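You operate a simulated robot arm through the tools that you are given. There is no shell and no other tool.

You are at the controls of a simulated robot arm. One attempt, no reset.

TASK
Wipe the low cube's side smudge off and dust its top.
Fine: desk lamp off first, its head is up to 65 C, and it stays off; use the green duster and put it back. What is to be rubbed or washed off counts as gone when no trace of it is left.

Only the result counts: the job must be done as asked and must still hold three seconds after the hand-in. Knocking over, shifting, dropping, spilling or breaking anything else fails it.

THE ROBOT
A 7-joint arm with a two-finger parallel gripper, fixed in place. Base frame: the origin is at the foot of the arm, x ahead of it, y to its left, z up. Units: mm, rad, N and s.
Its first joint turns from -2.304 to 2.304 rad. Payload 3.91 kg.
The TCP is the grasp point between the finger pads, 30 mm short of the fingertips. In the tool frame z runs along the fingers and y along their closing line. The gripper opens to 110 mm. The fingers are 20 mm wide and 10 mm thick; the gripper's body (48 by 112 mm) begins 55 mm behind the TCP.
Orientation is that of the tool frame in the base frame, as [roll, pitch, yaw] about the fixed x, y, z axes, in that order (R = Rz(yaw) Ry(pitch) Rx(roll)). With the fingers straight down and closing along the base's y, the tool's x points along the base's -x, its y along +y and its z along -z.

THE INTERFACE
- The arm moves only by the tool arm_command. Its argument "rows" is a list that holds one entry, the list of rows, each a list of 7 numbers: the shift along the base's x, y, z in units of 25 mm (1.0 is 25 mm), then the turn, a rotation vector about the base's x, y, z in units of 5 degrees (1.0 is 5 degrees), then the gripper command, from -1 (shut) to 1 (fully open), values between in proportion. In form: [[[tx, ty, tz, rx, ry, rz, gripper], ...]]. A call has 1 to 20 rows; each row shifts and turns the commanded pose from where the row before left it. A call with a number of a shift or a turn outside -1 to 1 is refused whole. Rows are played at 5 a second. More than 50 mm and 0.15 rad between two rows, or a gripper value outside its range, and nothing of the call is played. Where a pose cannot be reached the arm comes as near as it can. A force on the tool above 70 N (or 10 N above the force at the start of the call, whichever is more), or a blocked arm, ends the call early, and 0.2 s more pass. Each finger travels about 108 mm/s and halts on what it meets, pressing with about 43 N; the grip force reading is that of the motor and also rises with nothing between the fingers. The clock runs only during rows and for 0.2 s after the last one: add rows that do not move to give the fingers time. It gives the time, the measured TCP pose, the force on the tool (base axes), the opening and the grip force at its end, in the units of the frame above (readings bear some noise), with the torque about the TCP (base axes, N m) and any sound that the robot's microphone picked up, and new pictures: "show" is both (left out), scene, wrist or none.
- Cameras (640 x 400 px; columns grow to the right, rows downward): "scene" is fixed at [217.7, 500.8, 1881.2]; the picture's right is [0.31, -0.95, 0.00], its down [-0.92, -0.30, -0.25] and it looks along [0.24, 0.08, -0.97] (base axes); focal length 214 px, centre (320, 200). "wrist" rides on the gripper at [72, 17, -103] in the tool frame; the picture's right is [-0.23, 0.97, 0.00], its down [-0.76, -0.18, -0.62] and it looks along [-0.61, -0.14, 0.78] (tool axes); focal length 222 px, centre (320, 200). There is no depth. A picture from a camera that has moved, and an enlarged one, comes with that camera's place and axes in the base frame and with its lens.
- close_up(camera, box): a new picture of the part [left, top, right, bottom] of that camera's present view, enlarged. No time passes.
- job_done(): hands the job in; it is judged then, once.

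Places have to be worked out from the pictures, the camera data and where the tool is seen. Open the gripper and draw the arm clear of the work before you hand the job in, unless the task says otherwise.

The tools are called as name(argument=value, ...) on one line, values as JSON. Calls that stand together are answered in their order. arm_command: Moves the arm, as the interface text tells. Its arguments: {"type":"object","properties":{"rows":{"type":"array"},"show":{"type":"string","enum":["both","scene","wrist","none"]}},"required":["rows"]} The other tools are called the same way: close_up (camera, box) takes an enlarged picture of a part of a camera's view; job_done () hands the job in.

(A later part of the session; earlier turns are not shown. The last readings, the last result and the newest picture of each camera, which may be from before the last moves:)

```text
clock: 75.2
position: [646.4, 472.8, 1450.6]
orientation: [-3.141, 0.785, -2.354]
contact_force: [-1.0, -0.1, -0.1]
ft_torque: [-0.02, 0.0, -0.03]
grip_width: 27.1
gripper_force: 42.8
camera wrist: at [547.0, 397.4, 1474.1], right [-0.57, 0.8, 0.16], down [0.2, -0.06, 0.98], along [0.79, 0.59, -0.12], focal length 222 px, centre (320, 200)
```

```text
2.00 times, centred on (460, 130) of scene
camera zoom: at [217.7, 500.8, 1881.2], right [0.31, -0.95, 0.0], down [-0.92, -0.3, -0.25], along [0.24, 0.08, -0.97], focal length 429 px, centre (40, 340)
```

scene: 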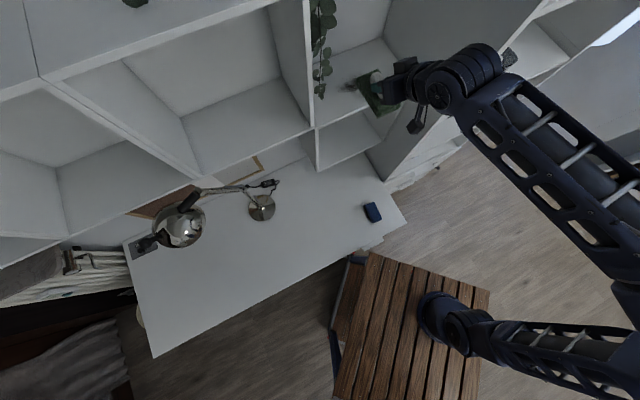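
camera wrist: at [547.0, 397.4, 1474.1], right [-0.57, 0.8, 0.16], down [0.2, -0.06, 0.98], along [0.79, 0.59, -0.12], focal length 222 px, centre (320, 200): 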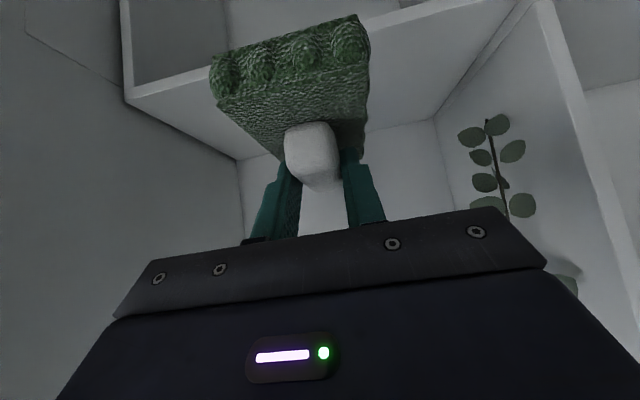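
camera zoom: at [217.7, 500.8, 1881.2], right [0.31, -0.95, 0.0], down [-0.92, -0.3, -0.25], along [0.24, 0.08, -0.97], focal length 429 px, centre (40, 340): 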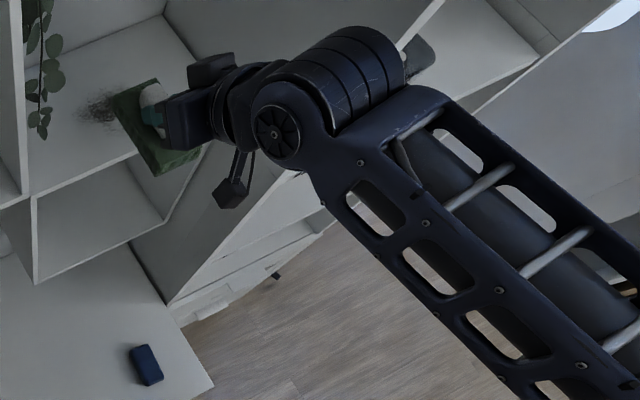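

The wrist cylinder is well clear of the cabinet. I'll move the rest of the way above the dust.

arm_command(rows=[[[0.667, 0.562, -0.16, 0, 0, 0, -1], [0.667, 0.562, -0.16, 0, 0, 0, -1], [0.667, 0.562, -0.16, 0, 0, 0, -1], [0.667, 0.562, -0.16, 0, 0, 0, -1], [0.667, 0.562, -0.16, 0, 0, 0, -1], [0, 0, 0, 0, 0, 0, -1]]])

close_up(camera="scene", box=[310, 30, 438, 110])

```text
clock: 76.6
position: [729.2, 544.5, 1432.8]
orientation: [3.141, 0.784, -2.358]
contact_force: [-1.0, -0.3, -0.7]
ft_torque: [-0.02, -0.01, 0.04]
grip_width: 27.4
gripper_force: 43.0
camera wrist: at [630.1, 468.5, 1455.0], right [-0.58, 0.8, 0.16], down [0.19, -0.06, 0.98], along [0.79, 0.59, -0.12], focal length 222 px, centre (320, 200)
```

scene: 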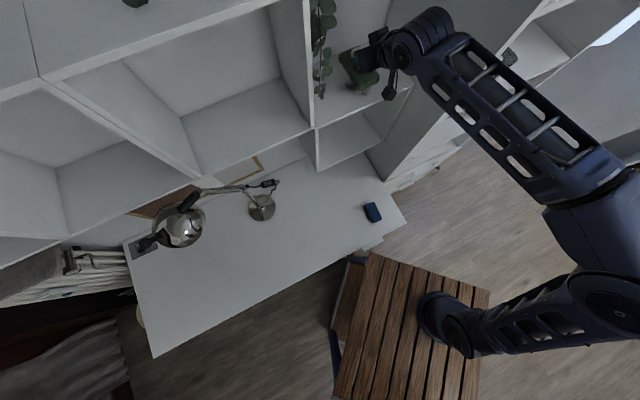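
wrist: 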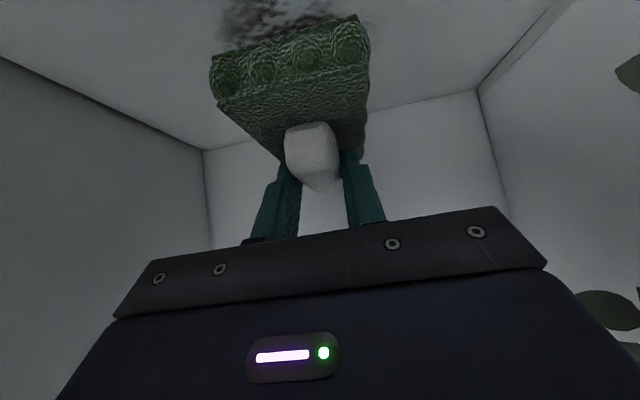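

```text
5.00 times, centred on (374, 70) of scene
camera zoom: at [217.7, 500.8, 1881.2], right [0.31, -0.95, 0.0], down [-0.92, -0.3, -0.25], along [0.24, 0.08, -0.97], focal length 1072 px, centre (50, 850)
```

zoom: 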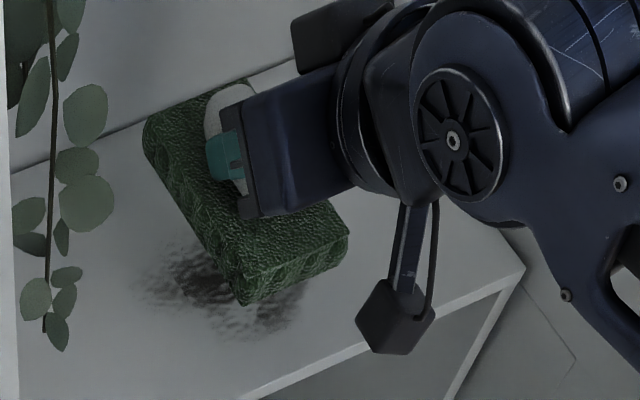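

The pad is right over the dust patch. I'll descend, then touch down in small steps.

arm_command(rows=[[[0, 0, -0.6, 0, 0, 0, -1], [0, 0, -0.6, 0, 0, 0, -1], [0, 0, -0.5, 0, 0, 0, -1], [0, 0, -0.16, 0, 0, 0, -1], [0, 0, 0, 0, 0, 0, -1]]], show="wrist")

```text
clock: 77.8
position: [729.8, 544.0, 1386.1]
orientation: [3.141, 0.783, -2.355]
contact_force: [0.0, 0.3, -0.7]
ft_torque: [0.01, -0.02, 0.01]
grip_width: 26.9
gripper_force: 42.3
camera wrist: at [629.3, 469.1, 1407.9], right [-0.58, 0.8, 0.16], down [0.2, -0.06, 0.98], along [0.79, 0.59, -0.12], focal length 222 px, centre (320, 200)
```

wrist: 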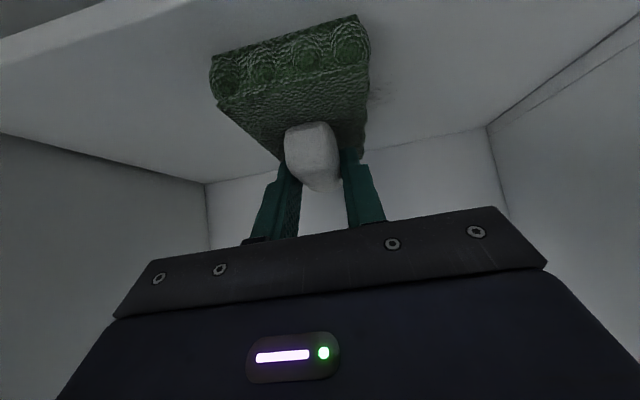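

arm_command(rows=[[[0, 0, -0.1, 0, 0, 0, -1], [0, 0, -0.1, 0, 0, 0, -1], [0, 0, -0.06, 0, 0, 0, -1], [0, 0, 0, 0, 0, 0, -1]]], show="none")

```text
clock: 78.8
position: [728.1, 543.1, 1381.4]
orientation: [3.141, 0.792, -2.356]
contact_force: [9.8, 13.1, 37.1]
ft_torque: [-0.14, 0.11, -0.06]
grip_width: 27.5
gripper_force: 42.9
```

Contact at about z 1382, a bit hard (37 N) and front-biased. I'll lift 2 mm and apply the same 1.4° correction that seated the pad flat on the side face.

arm_command(rows=[[[0, 0, 0.1, 0, 0, 0, -1], [0, 0, 0, -0.198, 0.198, 0, -1], [0, 0, 0, 0, 0, 0, -1]]], show="none")

```text
clock: 79.6
position: [728.3, 543.5, 1381.9]
orientation: [-3.141, 0.759, -2.356]
contact_force: [-1.0, 4.4, 20.4]
ft_torque: [0.58, -0.46, 0.04]
grip_width: 27.2
gripper_force: 43.0
```

Now about 20 N, centred side to side. I'll sweep left 37 mm, keeping the gripper clear of the plant, and check the force.

arm_command(rows=[[[-0.212, 0.212, 0, 0.03, -0.03, 0, -1], [-0.212, 0.212, 0, 0, 0, 0, -1], [-0.212, 0.212, 0, 0, 0, 0, -1], [-0.212, 0.212, 0, 0, 0, 0, -1], [-0.2, 0.2, 0, 0, 0, 0, -1], [0, 0, 0, 0, 0, 0, -1]]])

close_up(camera="scene", box=[300, 20, 428, 100])

```text
clock: 81.0
position: [702.8, 570.2, 1380.5]
orientation: [3.14, 0.765, -2.357]
contact_force: [-0.5, -0.6, 5.3]
ft_torque: [0.02, 0.16, 0.1]
grip_width: 27.1
gripper_force: 43.0
camera wrist: at [603.2, 495.4, 1406.5], right [-0.57, 0.8, 0.16], down [0.21, -0.04, 0.98], along [0.79, 0.59, -0.15], focal length 222 px, centre (320, 200)
```

scene: 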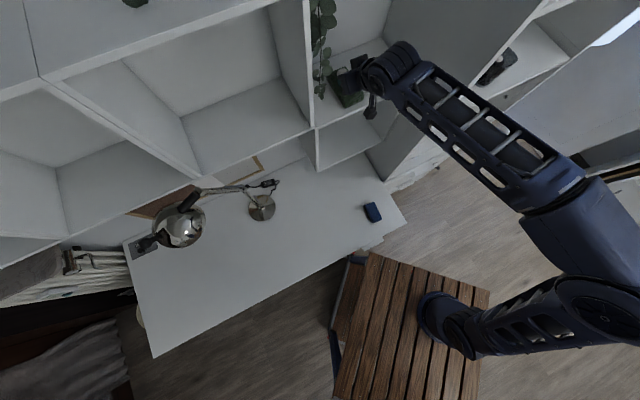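
wrist: 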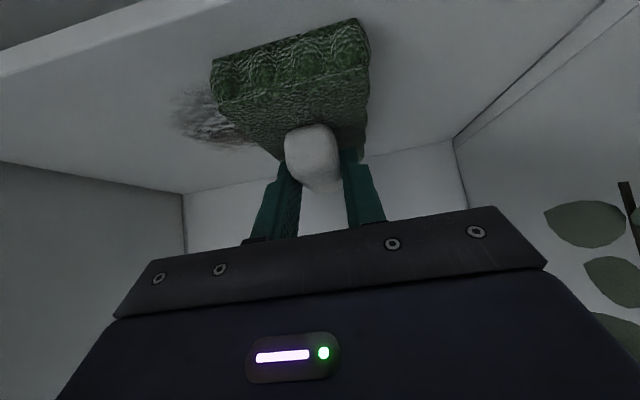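

```text
5.00 times, centred on (364, 60) of scene
camera zoom: at [217.7, 500.8, 1881.2], right [0.31, -0.95, 0.0], down [-0.92, -0.3, -0.25], along [0.24, 0.08, -0.97], focal length 1072 px, centre (100, 900)
```

zoom: 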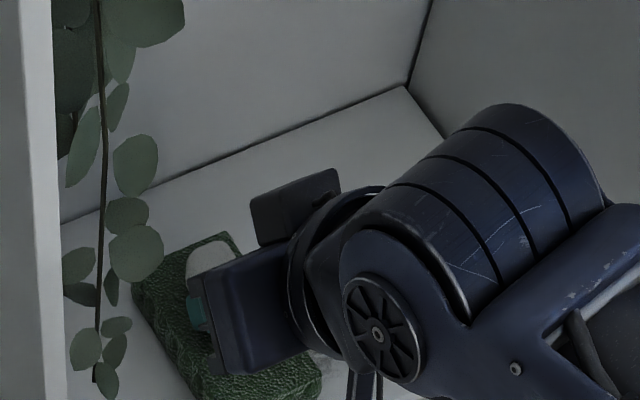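

Force dropped to 5 N here, and the gripper stays about 19 mm from the leaves. I'll press 0.7 mm more and sweep right across the whole patch.

arm_command(rows=[[[0, 0, -0.03, 0, 0, 0, -1], [0.212, -0.212, 0, 0, 0, 0, -1], [0.212, -0.212, 0, 0, 0, 0, -1], [0.212, -0.212, 0, 0, 0, 0, -1], [0.212, -0.212, 0, 0, 0, 0, -1], [0.212, -0.212, 0, 0, 0, 0, -1], [0.212, -0.212, 0, 0, 0, 0, -1], [0.212, -0.212, 0, 0, 0, 0, -1], [0.212, -0.212, 0, 0, 0, 0, -1], [0.212, -0.212, 0, 0, 0, 0, -1], [0.212, -0.212, 0, 0, 0, 0, -1], [0.212, -0.212, 0, 0, 0, 0, -1], [0.212, -0.212, 0, 0, 0, 0, -1], [0, 0, 0, 0, 0, 0, -1]]])

close_up(camera="scene", box=[300, 20, 428, 100])

close_up(camera="wrist", box=[160, 0, 560, 200])

```text
clock: 84.0
position: [766.6, 507.6, 1381.1]
orientation: [3.14, 0.766, -2.357]
contact_force: [-2.2, 1.4, 8.4]
ft_torque: [0.17, -0.15, 0.08]
grip_width: 27.3
gripper_force: 43.1
camera wrist: at [667.3, 431.6, 1406.3], right [-0.57, 0.8, 0.16], down [0.21, -0.04, 0.98], along [0.79, 0.59, -0.14], focal length 222 px, centre (320, 200)
```

scene: 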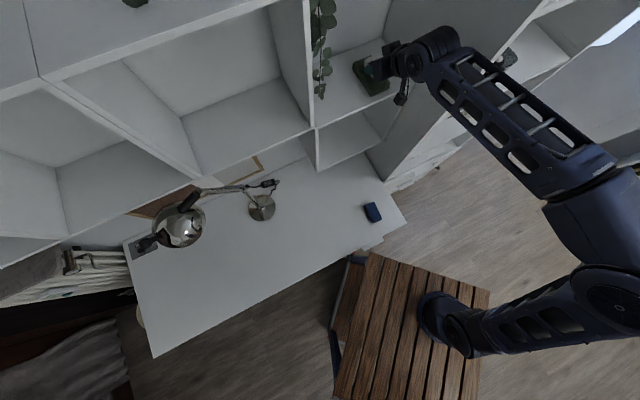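
wrist: 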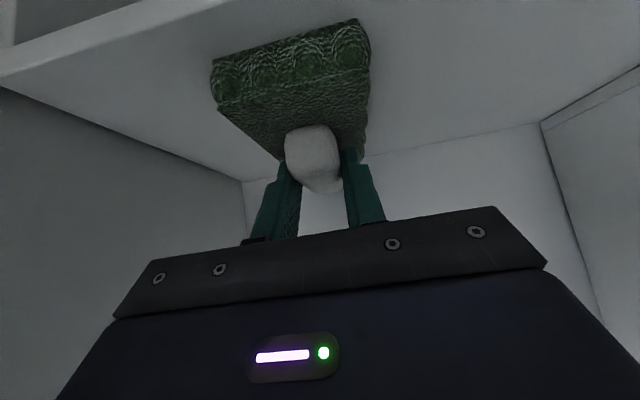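

```text
5.00 times, centred on (364, 60) of scene
camera zoom: at [217.7, 500.8, 1881.2], right [0.31, -0.95, 0.0], down [-0.92, -0.3, -0.25], along [0.24, 0.08, -0.97], focal length 1072 px, centre (100, 900)
```

zoom: 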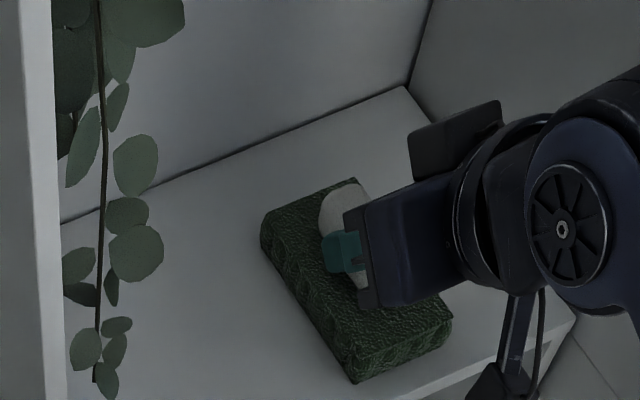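

```text
1.60 times, centred on (360, 100) of wrist
camera zoom: at [667.3, 431.6, 1406.3], right [-0.57, 0.8, 0.16], down [0.21, -0.04, 0.98], along [0.79, 0.59, -0.14], focal length 355 px, centre (256, 360)
```

zoom: 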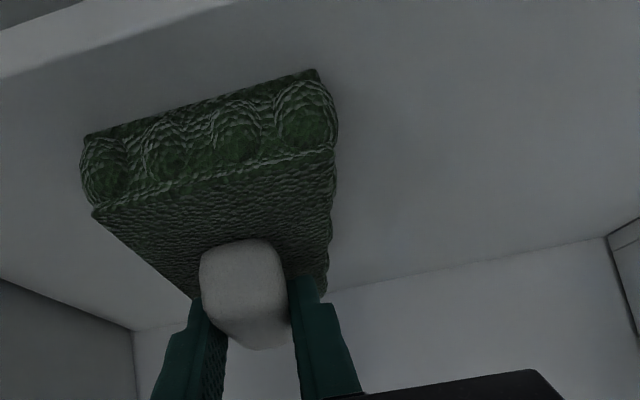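

The left and middle are clean. I'll do a second pass back left with a small offset toward the wall, then a partial pass nearer the front, for full coverage.

arm_command(rows=[[[0.2, 0.2, 0, 0, 0, 0, -1], [-0.212, 0.212, 0, 0, 0, 0, -1], [-0.212, 0.212, 0, 0, 0, 0, -1], [-0.212, 0.212, 0, 0, 0, 0, -1], [-0.212, 0.212, 0, 0, 0, 0, -1], [-0.212, 0.212, 0, 0, 0, 0, -1], [-0.212, 0.212, 0, 0, 0, 0, -1], [-0.212, 0.212, 0, 0, 0, 0, -1], [-0.212, 0.212, 0, 0, 0, 0, -1], [-0.212, 0.212, 0, 0, 0, 0, -1], [-0.212, 0.212, 0, 0, 0, 0, -1], [-0.35, -0.35, 0, 0, 0, 0, -1], [0.212, -0.212, 0, 0, 0, 0, -1], [0.212, -0.212, 0, 0, 0, 0, -1], [0.212, -0.212, 0, 0, 0, 0, -1], [0.212, -0.212, 0, 0, 0, 0, -1], [0.212, -0.212, 0, 0, 0, 0, -1], [0.212, -0.212, 0, 0, 0, 0, -1], [0.212, -0.212, 0, 0, 0, 0, -1], [0.212, -0.212, 0, 0, 0, 0, -1]]], show="none")

arm_command(rows=[[[0, 0, 0.2, 0, 0, 0, -1], [0, 0, 0.5, 0, 0, 0, -1], [0, 0, 0.8, 0.168, -0.168, 0, -1], [0, 0, 0.8, 0, 0, 0, -1], [-0.827, -0.71, 0.1, 0, 0, 0, -1], [-0.827, -0.71, 0.1, 0, 0, 0, -1], [-0.827, -0.71, 0.1, 0, 0, 0, -1], [-0.827, -0.71, 0.1, 0, 0, 0, -1], [-0.827, -0.71, 0, 0, 0, 0, -1], [-0.827, -0.71, 0, 0, 0, 0, -1], [0, 0, 0, 0, 0, 0, -1]]])

close_up(camera="scene", box=[310, 30, 422, 100])

close_up(camera="wrist", box=[100, 0, 500, 200])

```text
clock: 88.2
position: [753.1, 512.7, 1380.7]
orientation: [-3.14, 0.768, -2.354]
contact_force: [-3.0, 3.3, 10.8]
ft_torque: [0.13, 0.05, 0.03]
grip_width: 26.9
gripper_force: 43.1
```

```text
clock: 90.6
position: [630.2, 405.4, 1448.0]
orientation: [-3.141, 0.784, -2.356]
contact_force: [-0.1, -1.5, -0.3]
ft_torque: [0.0, 0.03, 0.01]
grip_width: 27.2
gripper_force: 43.3
camera wrist: at [529.5, 330.0, 1470.4], right [-0.58, 0.8, 0.16], down [0.2, -0.06, 0.98], along [0.79, 0.59, -0.12], focal length 222 px, centre (320, 200)
```

scene: 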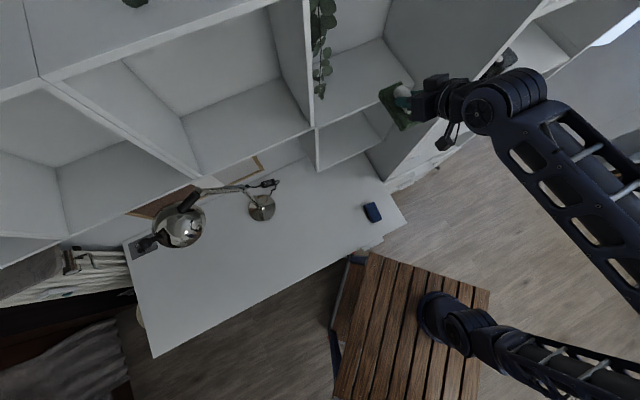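
wrist: 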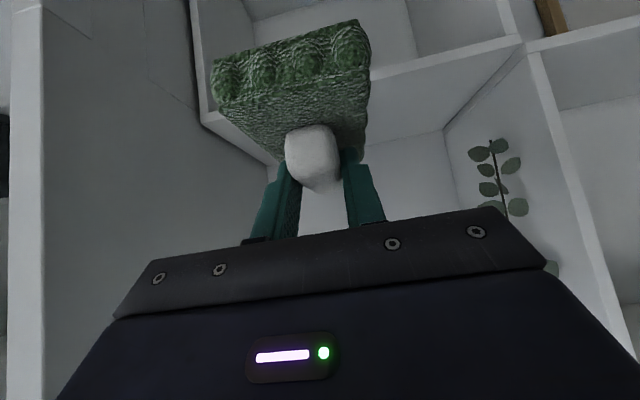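

```text
5.71 times, centred on (366, 65) of scene
camera zoom: at [217.7, 500.8, 1881.2], right [0.31, -0.95, 0.0], down [-0.92, -0.3, -0.25], along [0.24, 0.08, -0.97], focal length 1226 px, centre (57, 971)
```

zoom: 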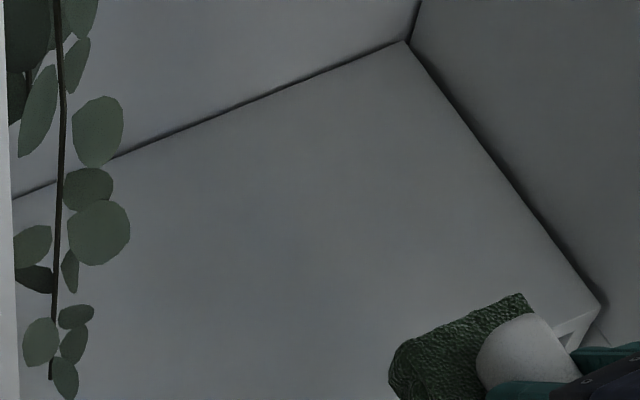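

```text
1.60 times, centred on (300, 100) of wrist
camera zoom: at [529.5, 330.0, 1470.4], right [-0.58, 0.8, 0.16], down [0.2, -0.06, 0.98], along [0.79, 0.59, -0.12], focal length 355 px, centre (352, 360)
```

zoom: 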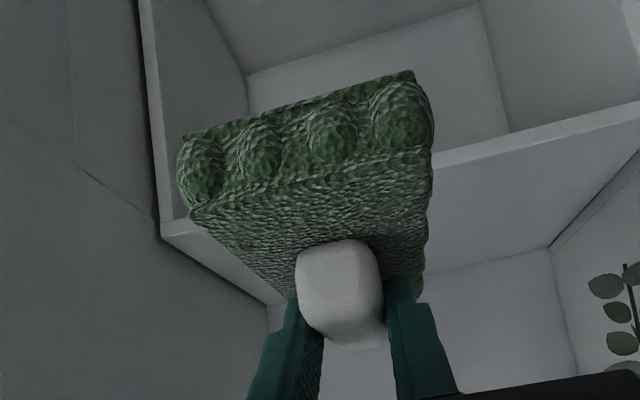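

The cube's top is clean over the whole former patch. Now I'll bring the duster back, retracing the known reachable route to above its original spot.

arm_command(rows=[[[-0.64, 0.06, -0.2, 0, 0, 0, -1], [-0.64, 0.06, -0.2, 0, 0, 0, -1], [-0.64, 0.06, -0.4, 0, 0, 0, -1], [-0.64, 0.06, -0.4, 0, 0, 0, -1], [-0.64, 0.06, -0.4, 0, 0, 0, -1], [-0.64, 0.06, -0.4, 0, 0, 0, -1], [-0.64, 0.06, -0.4, 0, 0, 0, -1], [-0.64, 0.06, -0.4, 0, 0, 0, -1], [-0.64, 0.06, -0.4, 0, 0, 0, -1], [-0.64, 0.06, -0.4, 0, 0, 0, -1], [-0.38, 0.44, -0.9, 0, 0, 0, -1], [-0.38, 0.44, -0.9, 0, 0, 0, -1], [-0.38, 0.44, -0.9, 0, 0, 0, -1], [-0.38, 0.44, -0.9, 0, 0, 0, -1], [-0.38, 0.44, -0.9, 0, 0, 0, -1], [-0.38, 0.44, -0.9, 0, 0, 0, -1], [-0.38, 0.44, -0.9, 0, 0, 0, -1], [-0.38, 0.44, -0.9, 0, 0, 0, -1], [-0.38, 0.44, -0.9, 0, 0, 0, -1], [-0.38, 0.44, -0.9, 0, 0, 0, -1]]])

close_up(camera="scene", box=[300, 30, 428, 110])

close_up(camera="scene", box=[280, 95, 408, 175])

```text
clock: 94.8
position: [371.8, 532.5, 1134.1]
orientation: [-3.14, 0.786, -2.356]
contact_force: [-0.4, -0.1, 0.5]
ft_torque: [-0.01, -0.02, 0.02]
grip_width: 27.1
gripper_force: 43.1
camera wrist: at [272.1, 456.1, 1157.1], right [-0.58, 0.8, 0.16], down [0.19, -0.06, 0.98], along [0.79, 0.59, -0.12], focal length 222 px, centre (320, 200)
```

scene: 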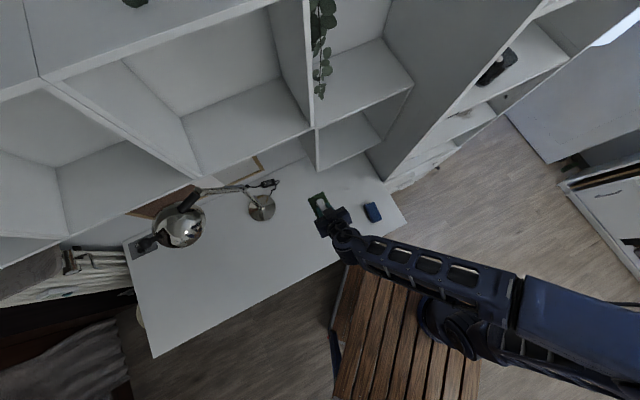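
wrist: 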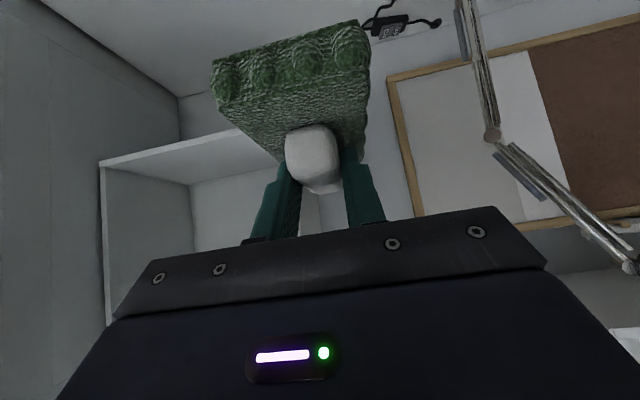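

```text
5.00 times, centred on (364, 70) of scene
camera zoom: at [217.7, 500.8, 1881.2], right [0.31, -0.95, 0.0], down [-0.92, -0.3, -0.25], along [0.24, 0.08, -0.97], focal length 1072 px, centre (100, 850)
```

zoom: 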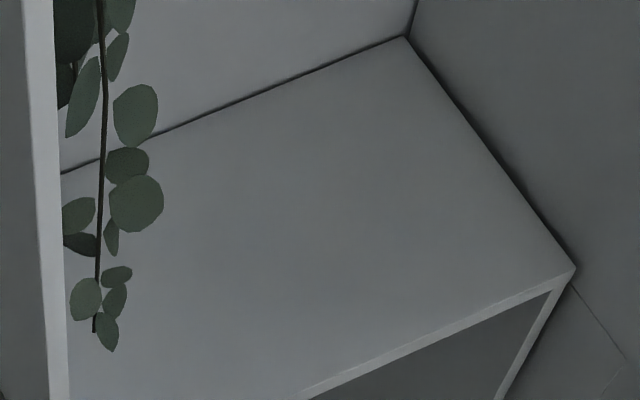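

```text
5.00 times, centred on (344, 135) of scene
camera zoom: at [217.7, 500.8, 1881.2], right [0.31, -0.95, 0.0], down [-0.92, -0.3, -0.25], along [0.24, 0.08, -0.97], focal length 1072 px, centre (200, 525)
```

zoom: 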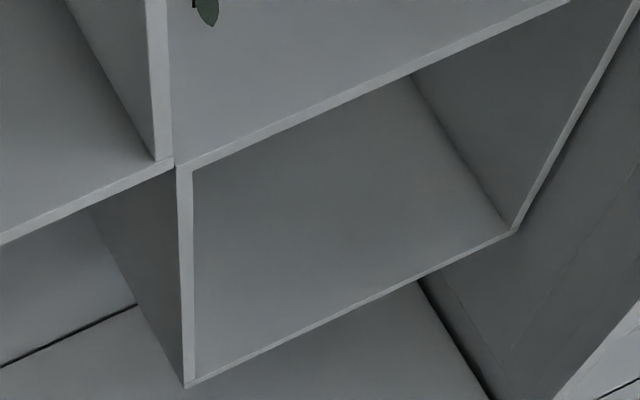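

Both surfaces are clean. I'll continue to above the duster's original spot.

arm_command(rows=[[[0, 0, -0.95, 0, 0, 0, -1], [0, 0, -0.95, 0, 0, 0, -1], [0, 0, -0.95, 0, 0, 0, -1], [0, -0.3, -0.95, 0, 0, 0, -1], [0.06, -0.5, -0.95, 0, 0, 0, -1], [0.06, -0.6, -0.95, 0, 0, 0, -1], [0.1, -0.7, -0.95, 0, 0, 0, -1], [0.1, -0.7, -0.95, 0, 0, 0, -1], [0.1, -0.7, -0.95, 0, 0, 0, -1], [0.12, -0.7, -0.8, 0, 0, 0, -1], [0, 0, 0, 0, 0, 0, -1]]])

```text
clock: 97.2
position: [386.2, 427.0, 898.5]
orientation: [-3.141, 0.786, -2.355]
contact_force: [-0.9, -0.4, 0.5]
ft_torque: [-0.03, 0.02, -0.02]
grip_width: 27.1
gripper_force: 43.2
camera wrist: at [286.6, 352.1, 921.1], right [-0.58, 0.8, 0.16], down [0.19, -0.06, 0.98], along [0.79, 0.59, -0.12], focal length 222 px, centre (320, 200)
```

scene: 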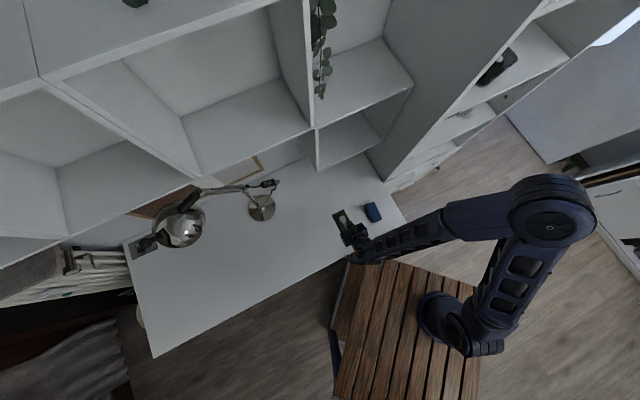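
wrist: 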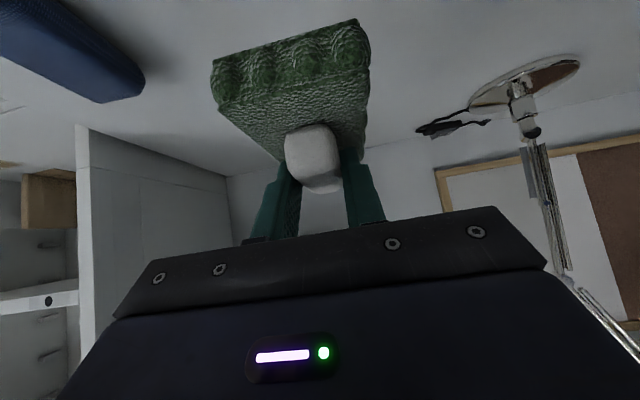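

I'm above the original spot. The grip had nudged the duster about 3.5 mm left, so I'll compensate for that, level the pad by 1.4°, and lower to about 10 mm above the desk.

arm_command(rows=[[[0.07, -0.12, -0.6, -0.198, 0.198, 0, -1], [0, 0, -0.7, 0, 0, 0, -1], [0, 0, -0.7, 0, 0, 0, -1], [0, 0, -0.7, 0, 0, 0, -1], [0, 0, -0.7, 0, 0, 0, -1], [0, 0, -0.5, 0, 0, 0, -1], [0, 0, 0, 0, 0, 0, -1]]])

close_up(camera="scene", box=[316, 195, 396, 245])

```text
clock: 98.8
position: [388.7, 423.8, 800.8]
orientation: [-3.141, 0.759, -2.355]
contact_force: [-1.1, 0.2, -1.7]
ft_torque: [0.03, 0.02, 0.0]
grip_width: 27.1
gripper_force: 42.9
camera wrist: at [289.4, 348.1, 826.2], right [-0.57, 0.8, 0.16], down [0.21, -0.04, 0.98], along [0.79, 0.59, -0.15], focal length 222 px, centre (320, 200)
```

scene: 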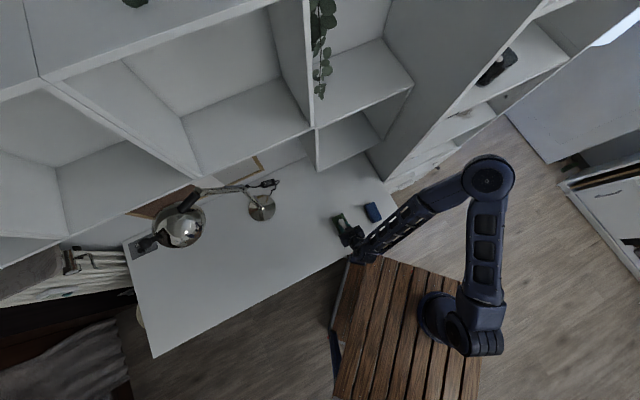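
wrist: 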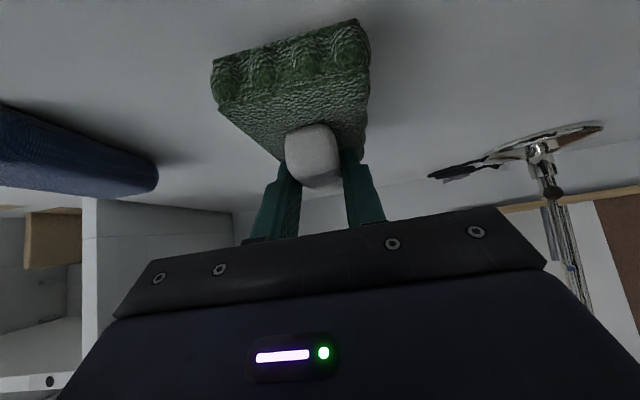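

```text
8.00 times, centred on (356, 220) of scene
camera zoom: at [217.7, 500.8, 1881.2], right [0.31, -0.95, 0.0], down [-0.92, -0.3, -0.25], along [0.24, 0.08, -0.97], focal length 1716 px, centre (32, 40)
```

zoom: 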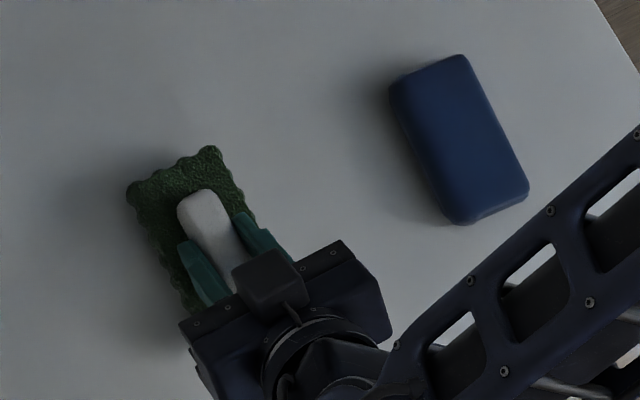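

The duster lines up with its original outline within about 2 mm. I'll lower the last 10 mm gently.

arm_command(rows=[[[-0.05, -0.05, -0.16, 0, 0, 0, -1], [0, 0, -0.12, 0, 0, 0, -1], [0, 0, -0.08, 0, 0, 0, -1], [0, 0, 0, 0, 0, 0, -1]]], show="none")

```text
clock: 99.8
position: [387.8, 422.5, 791.4]
orientation: [-3.141, 0.761, -2.355]
contact_force: [0.6, 0.6, -0.1]
ft_torque: [-0.01, 0.02, -0.01]
grip_width: 27.0
gripper_force: 42.8
```

arm_command(rows=[[[0, 0, -0.06, 0, 0, 0, -1], [0, 0, -0.04, 0, 0, 0, -1], [0, 0, 0, 0, 0, 0, -1]]], show="none")

```text
clock: 100.6
position: [387.0, 422.8, 789.6]
orientation: [-3.141, 0.759, -2.354]
contact_force: [-0.1, -0.2, -0.2]
ft_torque: [-0.02, 0.01, 0.0]
grip_width: 27.0
gripper_force: 42.7
```

arm_command(rows=[[[0, 0, -0.04, 0, 0, 0, -1], [0, 0, -0.04, 0, 0, 0, -1], [0, 0, 0, 0, 0, 0, -1]]], show="none")

```text
clock: 101.4
position: [387.6, 423.7, 788.8]
orientation: [-3.141, 0.761, -2.355]
contact_force: [-0.9, -0.6, -0.5]
ft_torque: [-0.01, 0.0, -0.03]
grip_width: 27.0
gripper_force: 42.7
```

Still no contact force, so I'll keep lowering 1 mm at a time.

arm_command(rows=[[[0, 0, -0.04, 0, 0, 0, -1], [0, 0, -0.04, 0, 0, 0, -1], [0, 0, 0, 0, 0, 0, -1]]], show="none")

```text
clock: 102.2
position: [387.8, 423.1, 786.5]
orientation: [3.141, 0.762, -2.355]
contact_force: [-1.8, -1.3, 14.7]
ft_torque: [0.67, -0.74, 0.01]
grip_width: 27.1
gripper_force: 42.3
```

About 15 N at the far edge, so the levelling correction isn't needed on the desk. I'll undo it so the pad sits flat before release.

arm_command(rows=[[[0, 0, 0.03, 0.1, -0.1, 0, -1], [0, 0, 0, 0.06, -0.06, 0, -1], [0, 0, 0, 0, 0, 0, -1]]], show="none")

```text
clock: 103.0
position: [388.3, 421.8, 787.3]
orientation: [3.14, 0.78, -2.357]
contact_force: [-3.8, -3.7, 9.8]
ft_torque: [-0.52, 0.51, -0.01]
grip_width: 26.9
gripper_force: 43.1
```

The pad is now flat to within about half a degree. I'll relax the pressure slightly and open the gripper.

arm_command(rows=[[[0, 0, 0.015, -0.035, 0.035, 0, -1], [0, 0, 0, 0, 0, 0, -1], [0, 0, 0, 0, 0, 0, -0.3], [0, 0, 0, 0, 0, 0, 0], [0, 0, 0, 0, 0, 0, 0], [0, 0, 0, 0, 0, 0, 0]]])

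close_up(camera="wrist", box=[200, 0, 440, 190])

close_up(camera="scene", box=[316, 195, 396, 245])

```text
clock: 104.4
position: [387.5, 422.9, 786.8]
orientation: [3.141, 0.777, -2.357]
contact_force: [-0.4, -0.1, 0.1]
ft_torque: [0.01, -0.04, 0.02]
grip_width: 54.8
gripper_force: 0.0
camera wrist: at [288.5, 347.0, 810.9], right [-0.57, 0.8, 0.16], down [0.2, -0.05, 0.98], along [0.79, 0.59, -0.13], focal length 222 px, centre (320, 200)
```

scene: 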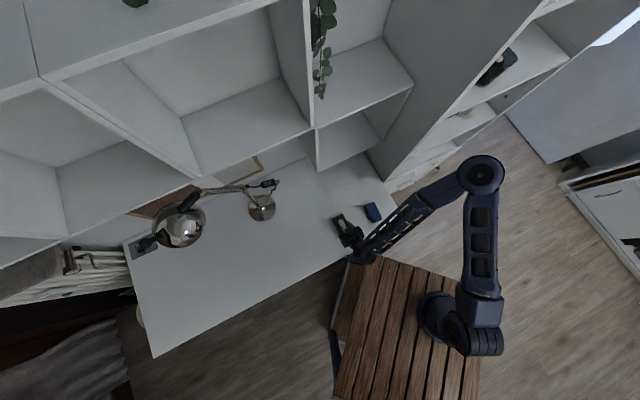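
wrist: 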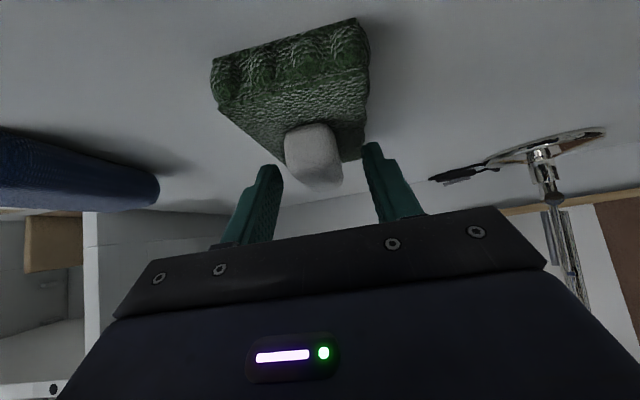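

```text
2.11 times, centred on (320, 95) of wrist
camera zoom: at [288.5, 347.0, 810.9], right [-0.57, 0.8, 0.16], down [0.2, -0.05, 0.98], along [0.79, 0.59, -0.13], focal length 468 px, centre (320, 421)
```

zoom: 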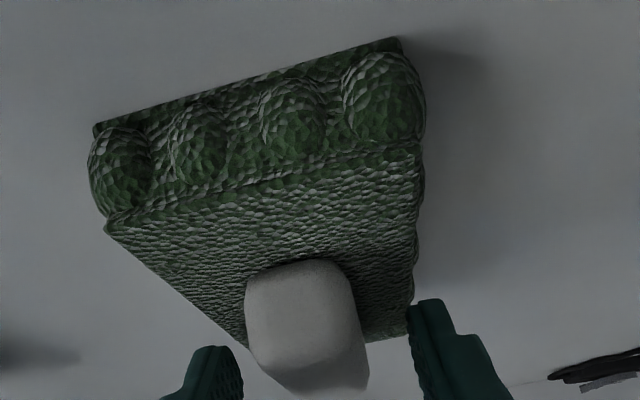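

```text
8.00 times, centred on (356, 220) of scene
camera zoom: at [217.7, 500.8, 1881.2], right [0.31, -0.95, 0.0], down [-0.92, -0.3, -0.25], along [0.24, 0.08, -0.97], focal length 1716 px, centre (32, 40)
```

zoom: 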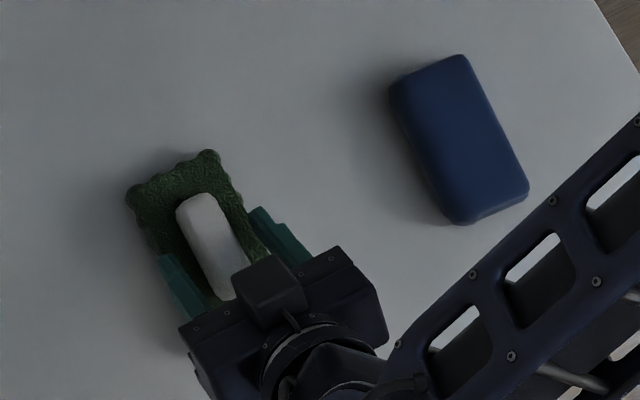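

The duster is back on its original outline to within 1–2 mm, resting flat and released. I'll lift straight up off it, then draw the arm clear.

arm_command(rows=[[[0, 0, 0.3, 0, 0, 0, 0], [0, 0, 0.6, 0, 0, 0, 0], [0, 0, 0.8, 0, 0, 0, 0], [0, 0, 0.8, 0, 0, 0, 0], [0, 0, 0.8, 0, 0, 0, 0], [0, 0, 0.8, 0, 0, 0, 0], [0, 0.1, 0.9, 0, 0, 0, 0], [0, 0.3, 0.9, 0, 0, 0, 0], [0, 0.5, 0.9, 0, 0, 0, 0], [0, 0.5, 0.9, 0, 0, 0, 0], [0, 0.5, 0.9, 0, 0, 0, 0], [0, 0.3, 0.9, 0, 0, 0, 0], [0, 0.3, 0.9, 0, 0, 0, 0], [0, 0, 0.9, 0, 0, 0, 0], [0, 0, 0.9, 0, 0, 0, 0]]])

close_up(camera="scene", box=[316, 195, 396, 245])

```text
clock: 107.6
position: [387.6, 484.8, 1091.6]
orientation: [3.14, 0.775, -2.359]
contact_force: [1.2, -0.1, -0.2]
ft_torque: [0.0, 0.01, 0.01]
grip_width: 55.0
gripper_force: 0.0
camera wrist: at [288.9, 410.4, 1116.3], right [-0.57, 0.8, 0.16], down [0.2, -0.05, 0.98], along [0.79, 0.59, -0.13], focal length 222 px, centre (320, 200)
```

scene: 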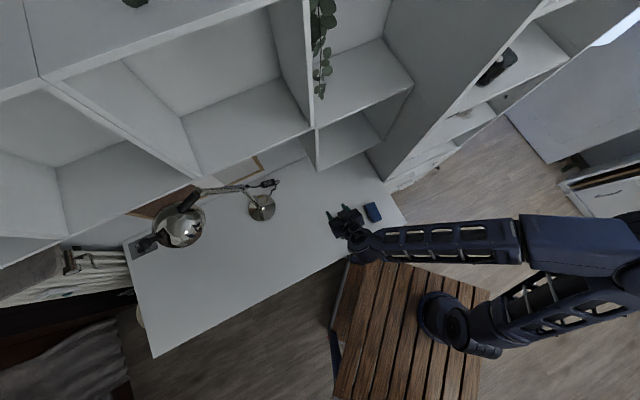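
wrist: 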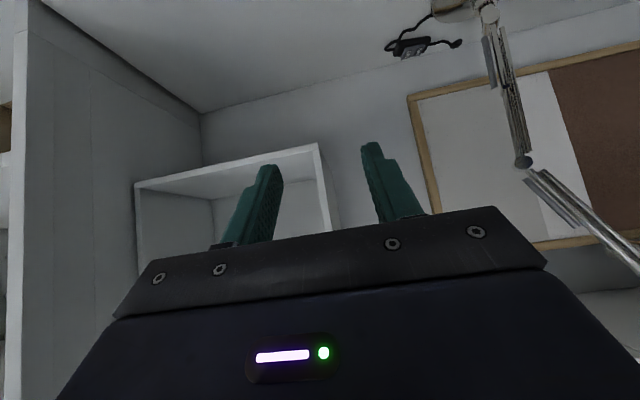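

```text
8.00 times, centred on (356, 220) of scene
camera zoom: at [217.7, 500.8, 1881.2], right [0.31, -0.95, 0.0], down [-0.92, -0.3, -0.25], along [0.24, 0.08, -0.97], focal length 1716 px, centre (32, 40)
```

zoom: 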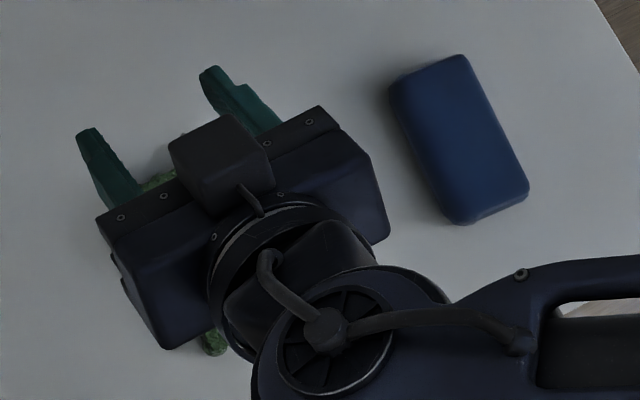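

I'll continue up and back toward the start area, straightening the tool, then re-inspect everything with the arm out of the way.

arm_command(rows=[[[-0.1, 0, 0.88, -0.5, 0.5, 0, 0.5], [-0.2, 0, 0.88, -0.5, 0.5, 0, 1], [-0.3, -0.1, 0.88, -0.5, 0.5, 0, 1], [-0.4, -0.1, 0.88, -0.5, 0.5, 0, 1], [-0.4, -0.1, 0.88, -0.5, 0.5, 0, 1], [-0.4, -0.1, 0.88, -0.5, 0.5, 0, 1], [-0.4, -0.1, 0.88, -0.5, 0.5, 0, 1], [-0.4, -0.1, 0.88, -0.5, 0.5, 0, 1], [-0.4, -0.1, 0.88, -0.5, 0.5, 0, 1], [-0.4, -0.1, 0.88, -0.5, 0.5, 0, 1], [-0.4, -0.1, 0.88, -0.5, 0.5, 0, 1], [-0.4, -0.1, 0.88, -0.5, 0.5, 0, 1], [-0.4, -0.1, 0.88, -0.2, 0.2, 0, 1], [-0.4, -0.1, 0.88, 0, 0, 0, 1], [-0.4, -0.1, 0.88, 0, 0, 0, 1], [-0.4, -0.1, 0.88, 0, 0, 0, 1], [0, 0, 0, 0, 0, 0, 1]]])

close_up(camera="scene", box=[316, 195, 396, 245])

close_up(camera="scene", box=[300, 30, 428, 110])

close_up(camera="scene", box=[120, 150, 330, 262])

close_up(camera="scene", box=[290, 115, 354, 155])

```text
clock: 111.2
position: [242.7, 448.5, 1443.5]
orientation: [-3.142, 0.012, -2.356]
contact_force: [0.3, -0.5, -0.3]
ft_torque: [0.01, 0.02, 0.02]
grip_width: 110.0
gripper_force: 0.0
camera wrist: at [178.4, 409.7, 1546.9], right [-0.53, 0.85, 0.0], down [0.66, 0.41, 0.63], along [0.54, 0.34, -0.78], focal length 222 px, centre (320, 200)
```

scene: 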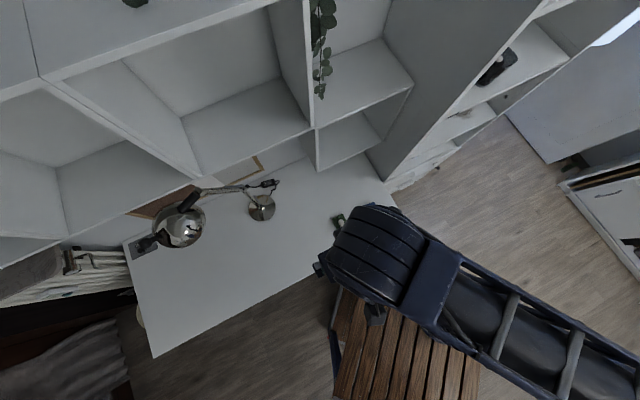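
wrist: 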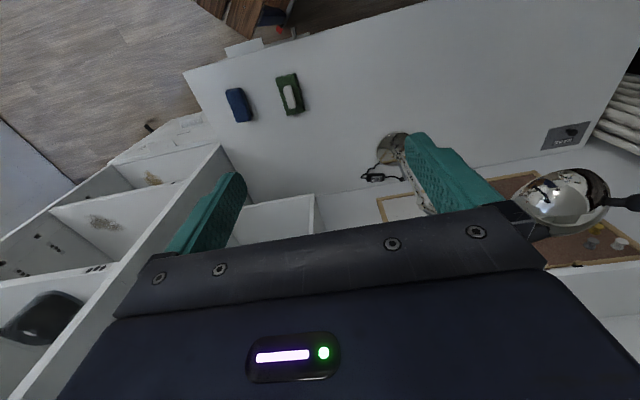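

```text
8.00 times, centred on (356, 220) of scene
camera zoom: at [217.7, 500.8, 1881.2], right [0.31, -0.95, 0.0], down [-0.92, -0.3, -0.25], along [0.24, 0.08, -0.97], focal length 1716 px, centre (32, 40)
```

zoom: 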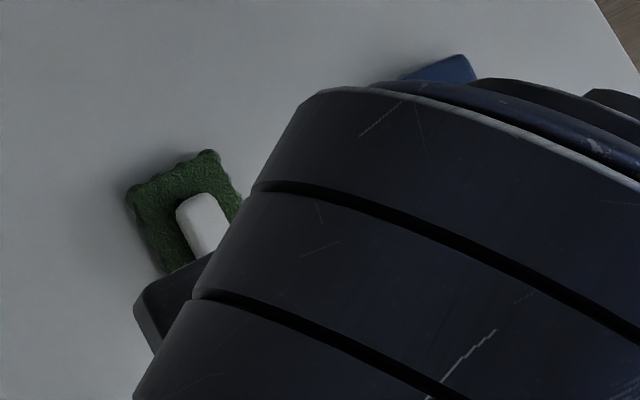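

```text
5.00 times, centred on (364, 70) of scene
camera zoom: at [217.7, 500.8, 1881.2], right [0.31, -0.95, 0.0], down [-0.92, -0.3, -0.25], along [0.24, 0.08, -0.97], focal length 1072 px, centre (100, 850)
```

zoom: 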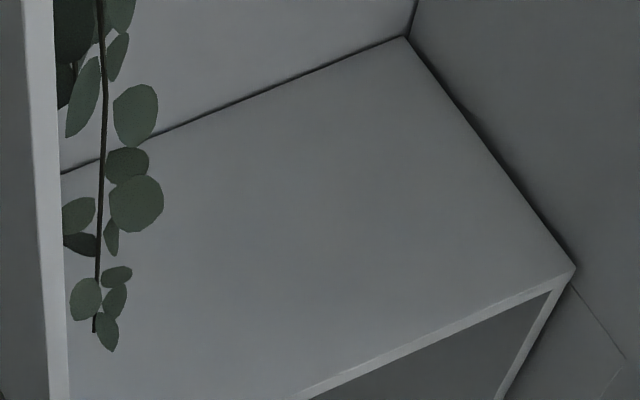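

```text
3.05 times, centred on (225, 206) of scene
camera zoom: at [217.7, 500.8, 1881.2], right [0.31, -0.95, 0.0], down [-0.92, -0.3, -0.25], along [0.24, 0.08, -0.97], focal length 654 px, centre (610, 182)
```

zoom: 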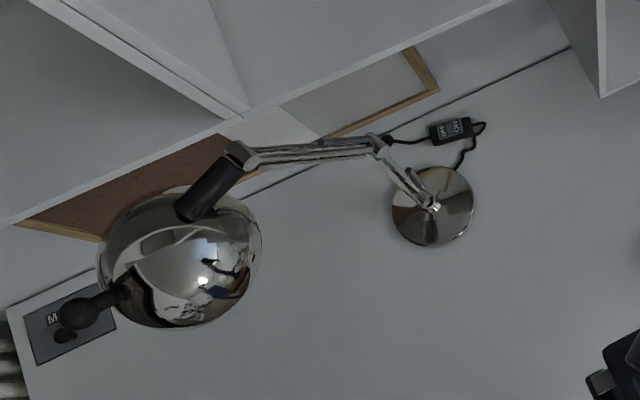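

```text
10.00 times, centred on (322, 135) of scene
camera zoom: at [217.7, 500.8, 1881.2], right [0.31, -0.95, 0.0], down [-0.92, -0.3, -0.25], along [0.24, 0.08, -0.97], focal length 2145 px, centre (300, 850)
```

zoom: 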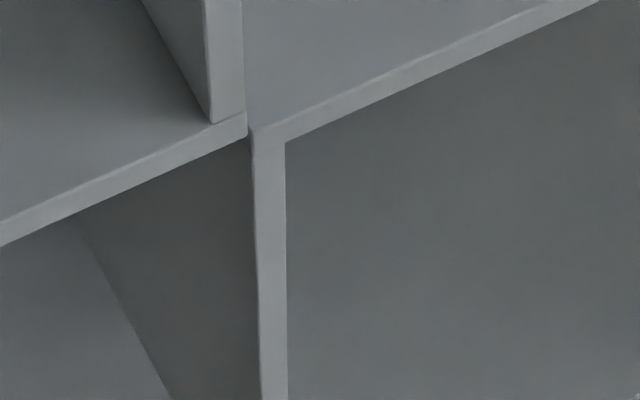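

Everything looks clean and in place, and the lamp is off. Since no trace may remain, I'll take one last close wrist look at the top from the earlier vantage point, with an empty gripper and along the same free path.

arm_command(rows=[[[0.79, -0.393, 0.057, 0.53, -0.53, 0, -1], [0.79, -0.393, 0.057, 0.53, -0.53, 0, -1], [0.79, -0.393, 0.057, 0.53, -0.53, 0, -1], [0.79, -0.393, 0.057, 0.53, -0.53, 0, -1], [0.79, -0.393, 0.057, 0.53, -0.53, 0, -1], [0.79, -0.393, 0.057, 0.53, -0.53, 0, -1], [0.79, -0.393, 0.057, 0.53, -0.53, 0, -1], [0.79, -0.393, 0.057, 0.53, -0.53, 0, -1], [0.79, -0.393, 0.057, 0.53, -0.53, 0, -1], [0.79, -0.393, 0.057, 0.53, -0.53, 0, -1], [0.79, -0.393, 0.057, 0.53, -0.53, 0, -1], [0.79, -0.393, 0.057, 0.53, -0.53, 0, -1], [0, 0, 0, 0, 0, 0, -1]]])

```text
clock: 114.0
position: [480.6, 333.0, 1461.4]
orientation: [-3.14, 0.798, -2.357]
contact_force: [-0.1, -0.3, 0.4]
ft_torque: [0.04, 0.02, -0.01]
grip_width: 0.1
gripper_force: 37.7
camera wrist: at [380.5, 256.8, 1482.8], right [-0.58, 0.8, 0.16], down [0.19, -0.06, 0.98], along [0.8, 0.6, -0.11], focal length 222 px, centre (320, 200)
```

scene: 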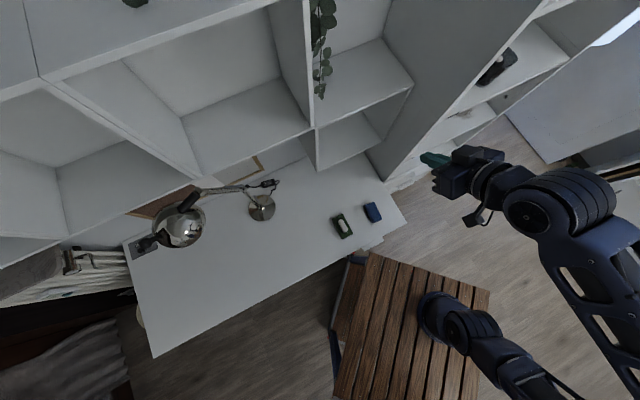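
wrist: 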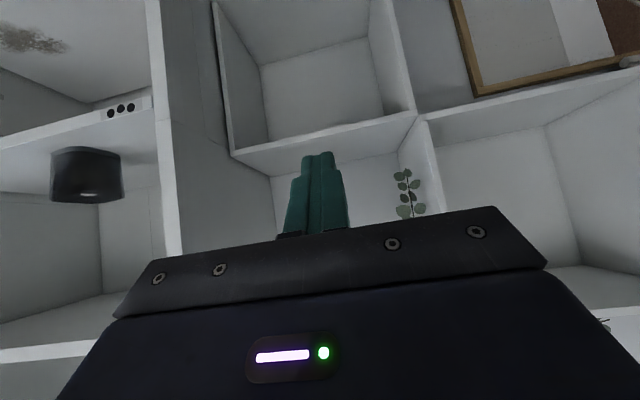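

arm_command(rows=[[[0.743, 0.634, 0, 0, 0, 0, -1], [0.743, 0.634, 0, 0, 0, 0, -1], [0.743, 0.634, 0, 0, 0, 0, -1], [0.743, 0.634, 0, 0, 0, 0, -1], [0.743, 0.634, 0, 0, 0, 0, -1], [0.743, 0.634, 0, 0, 0, 0, -1], [0.743, 0.634, 0, 0, 0, 0, -1], [0.743, 0.634, 0, 0, 0, 0, -1], [0.743, 0.634, 0, 0, 0, 0, -1], [0, 0, 0, 0, 0, 0, -1]]])

close_up(camera="wrist", box=[180, 0, 460, 160])

close_up(camera="scene", box=[316, 195, 396, 245])

```text
clock: 116.2
position: [647.9, 474.9, 1459.7]
orientation: [-3.141, 0.796, -2.357]
contact_force: [-0.5, 0.5, -0.2]
ft_torque: [-0.01, 0.01, 0.0]
grip_width: 0.0
gripper_force: 37.5
camera wrist: at [548.1, 399.2, 1481.6], right [-0.58, 0.8, 0.16], down [0.19, -0.06, 0.98], along [0.8, 0.6, -0.11], focal length 222 px, centre (320, 200)
```

scene: 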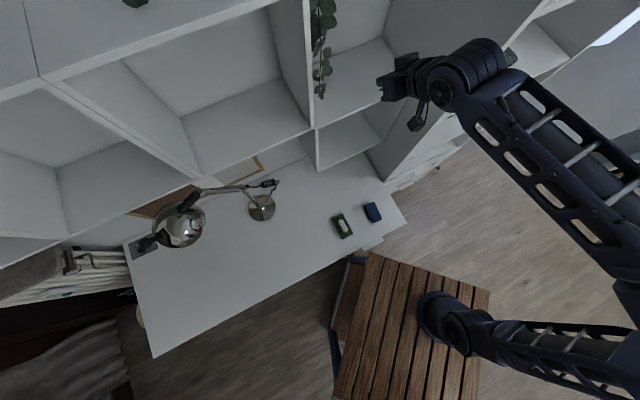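
wrist: 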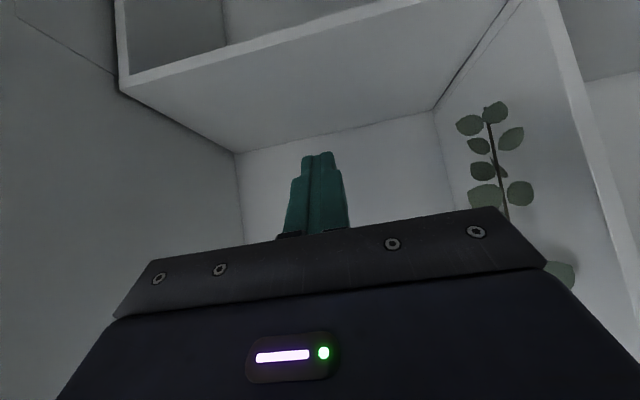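

```text
2.29 times, centred on (320, 80) of wrist
camera zoom: at [548.1, 399.2, 1481.6], right [-0.58, 0.8, 0.16], down [0.19, -0.06, 0.98], along [0.8, 0.6, -0.11], focal length 508 px, centre (320, 474)
```

zoom: 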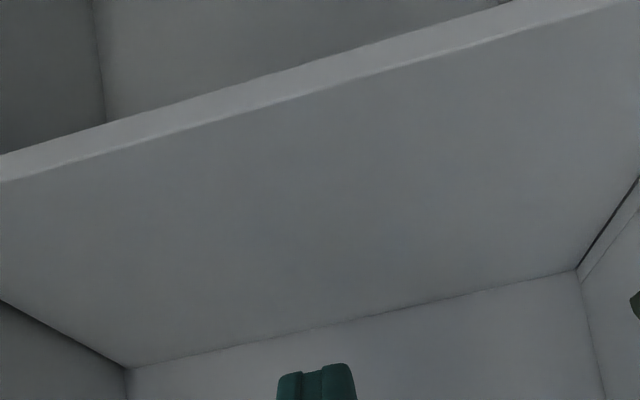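

```text
8.00 times, centred on (356, 220) of scene
camera zoom: at [217.7, 500.8, 1881.2], right [0.31, -0.95, 0.0], down [-0.92, -0.3, -0.25], along [0.24, 0.08, -0.97], focal length 1716 px, centre (32, 40)
```

zoom: 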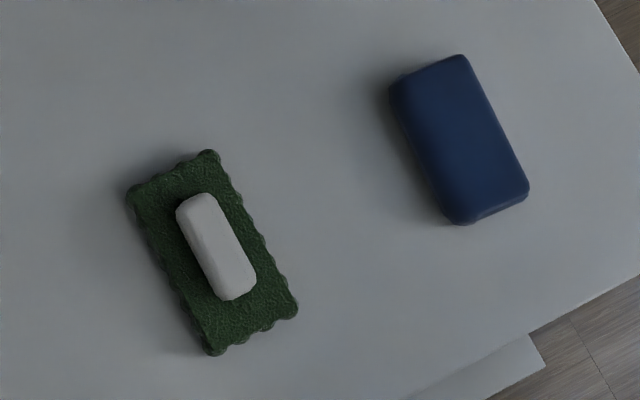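

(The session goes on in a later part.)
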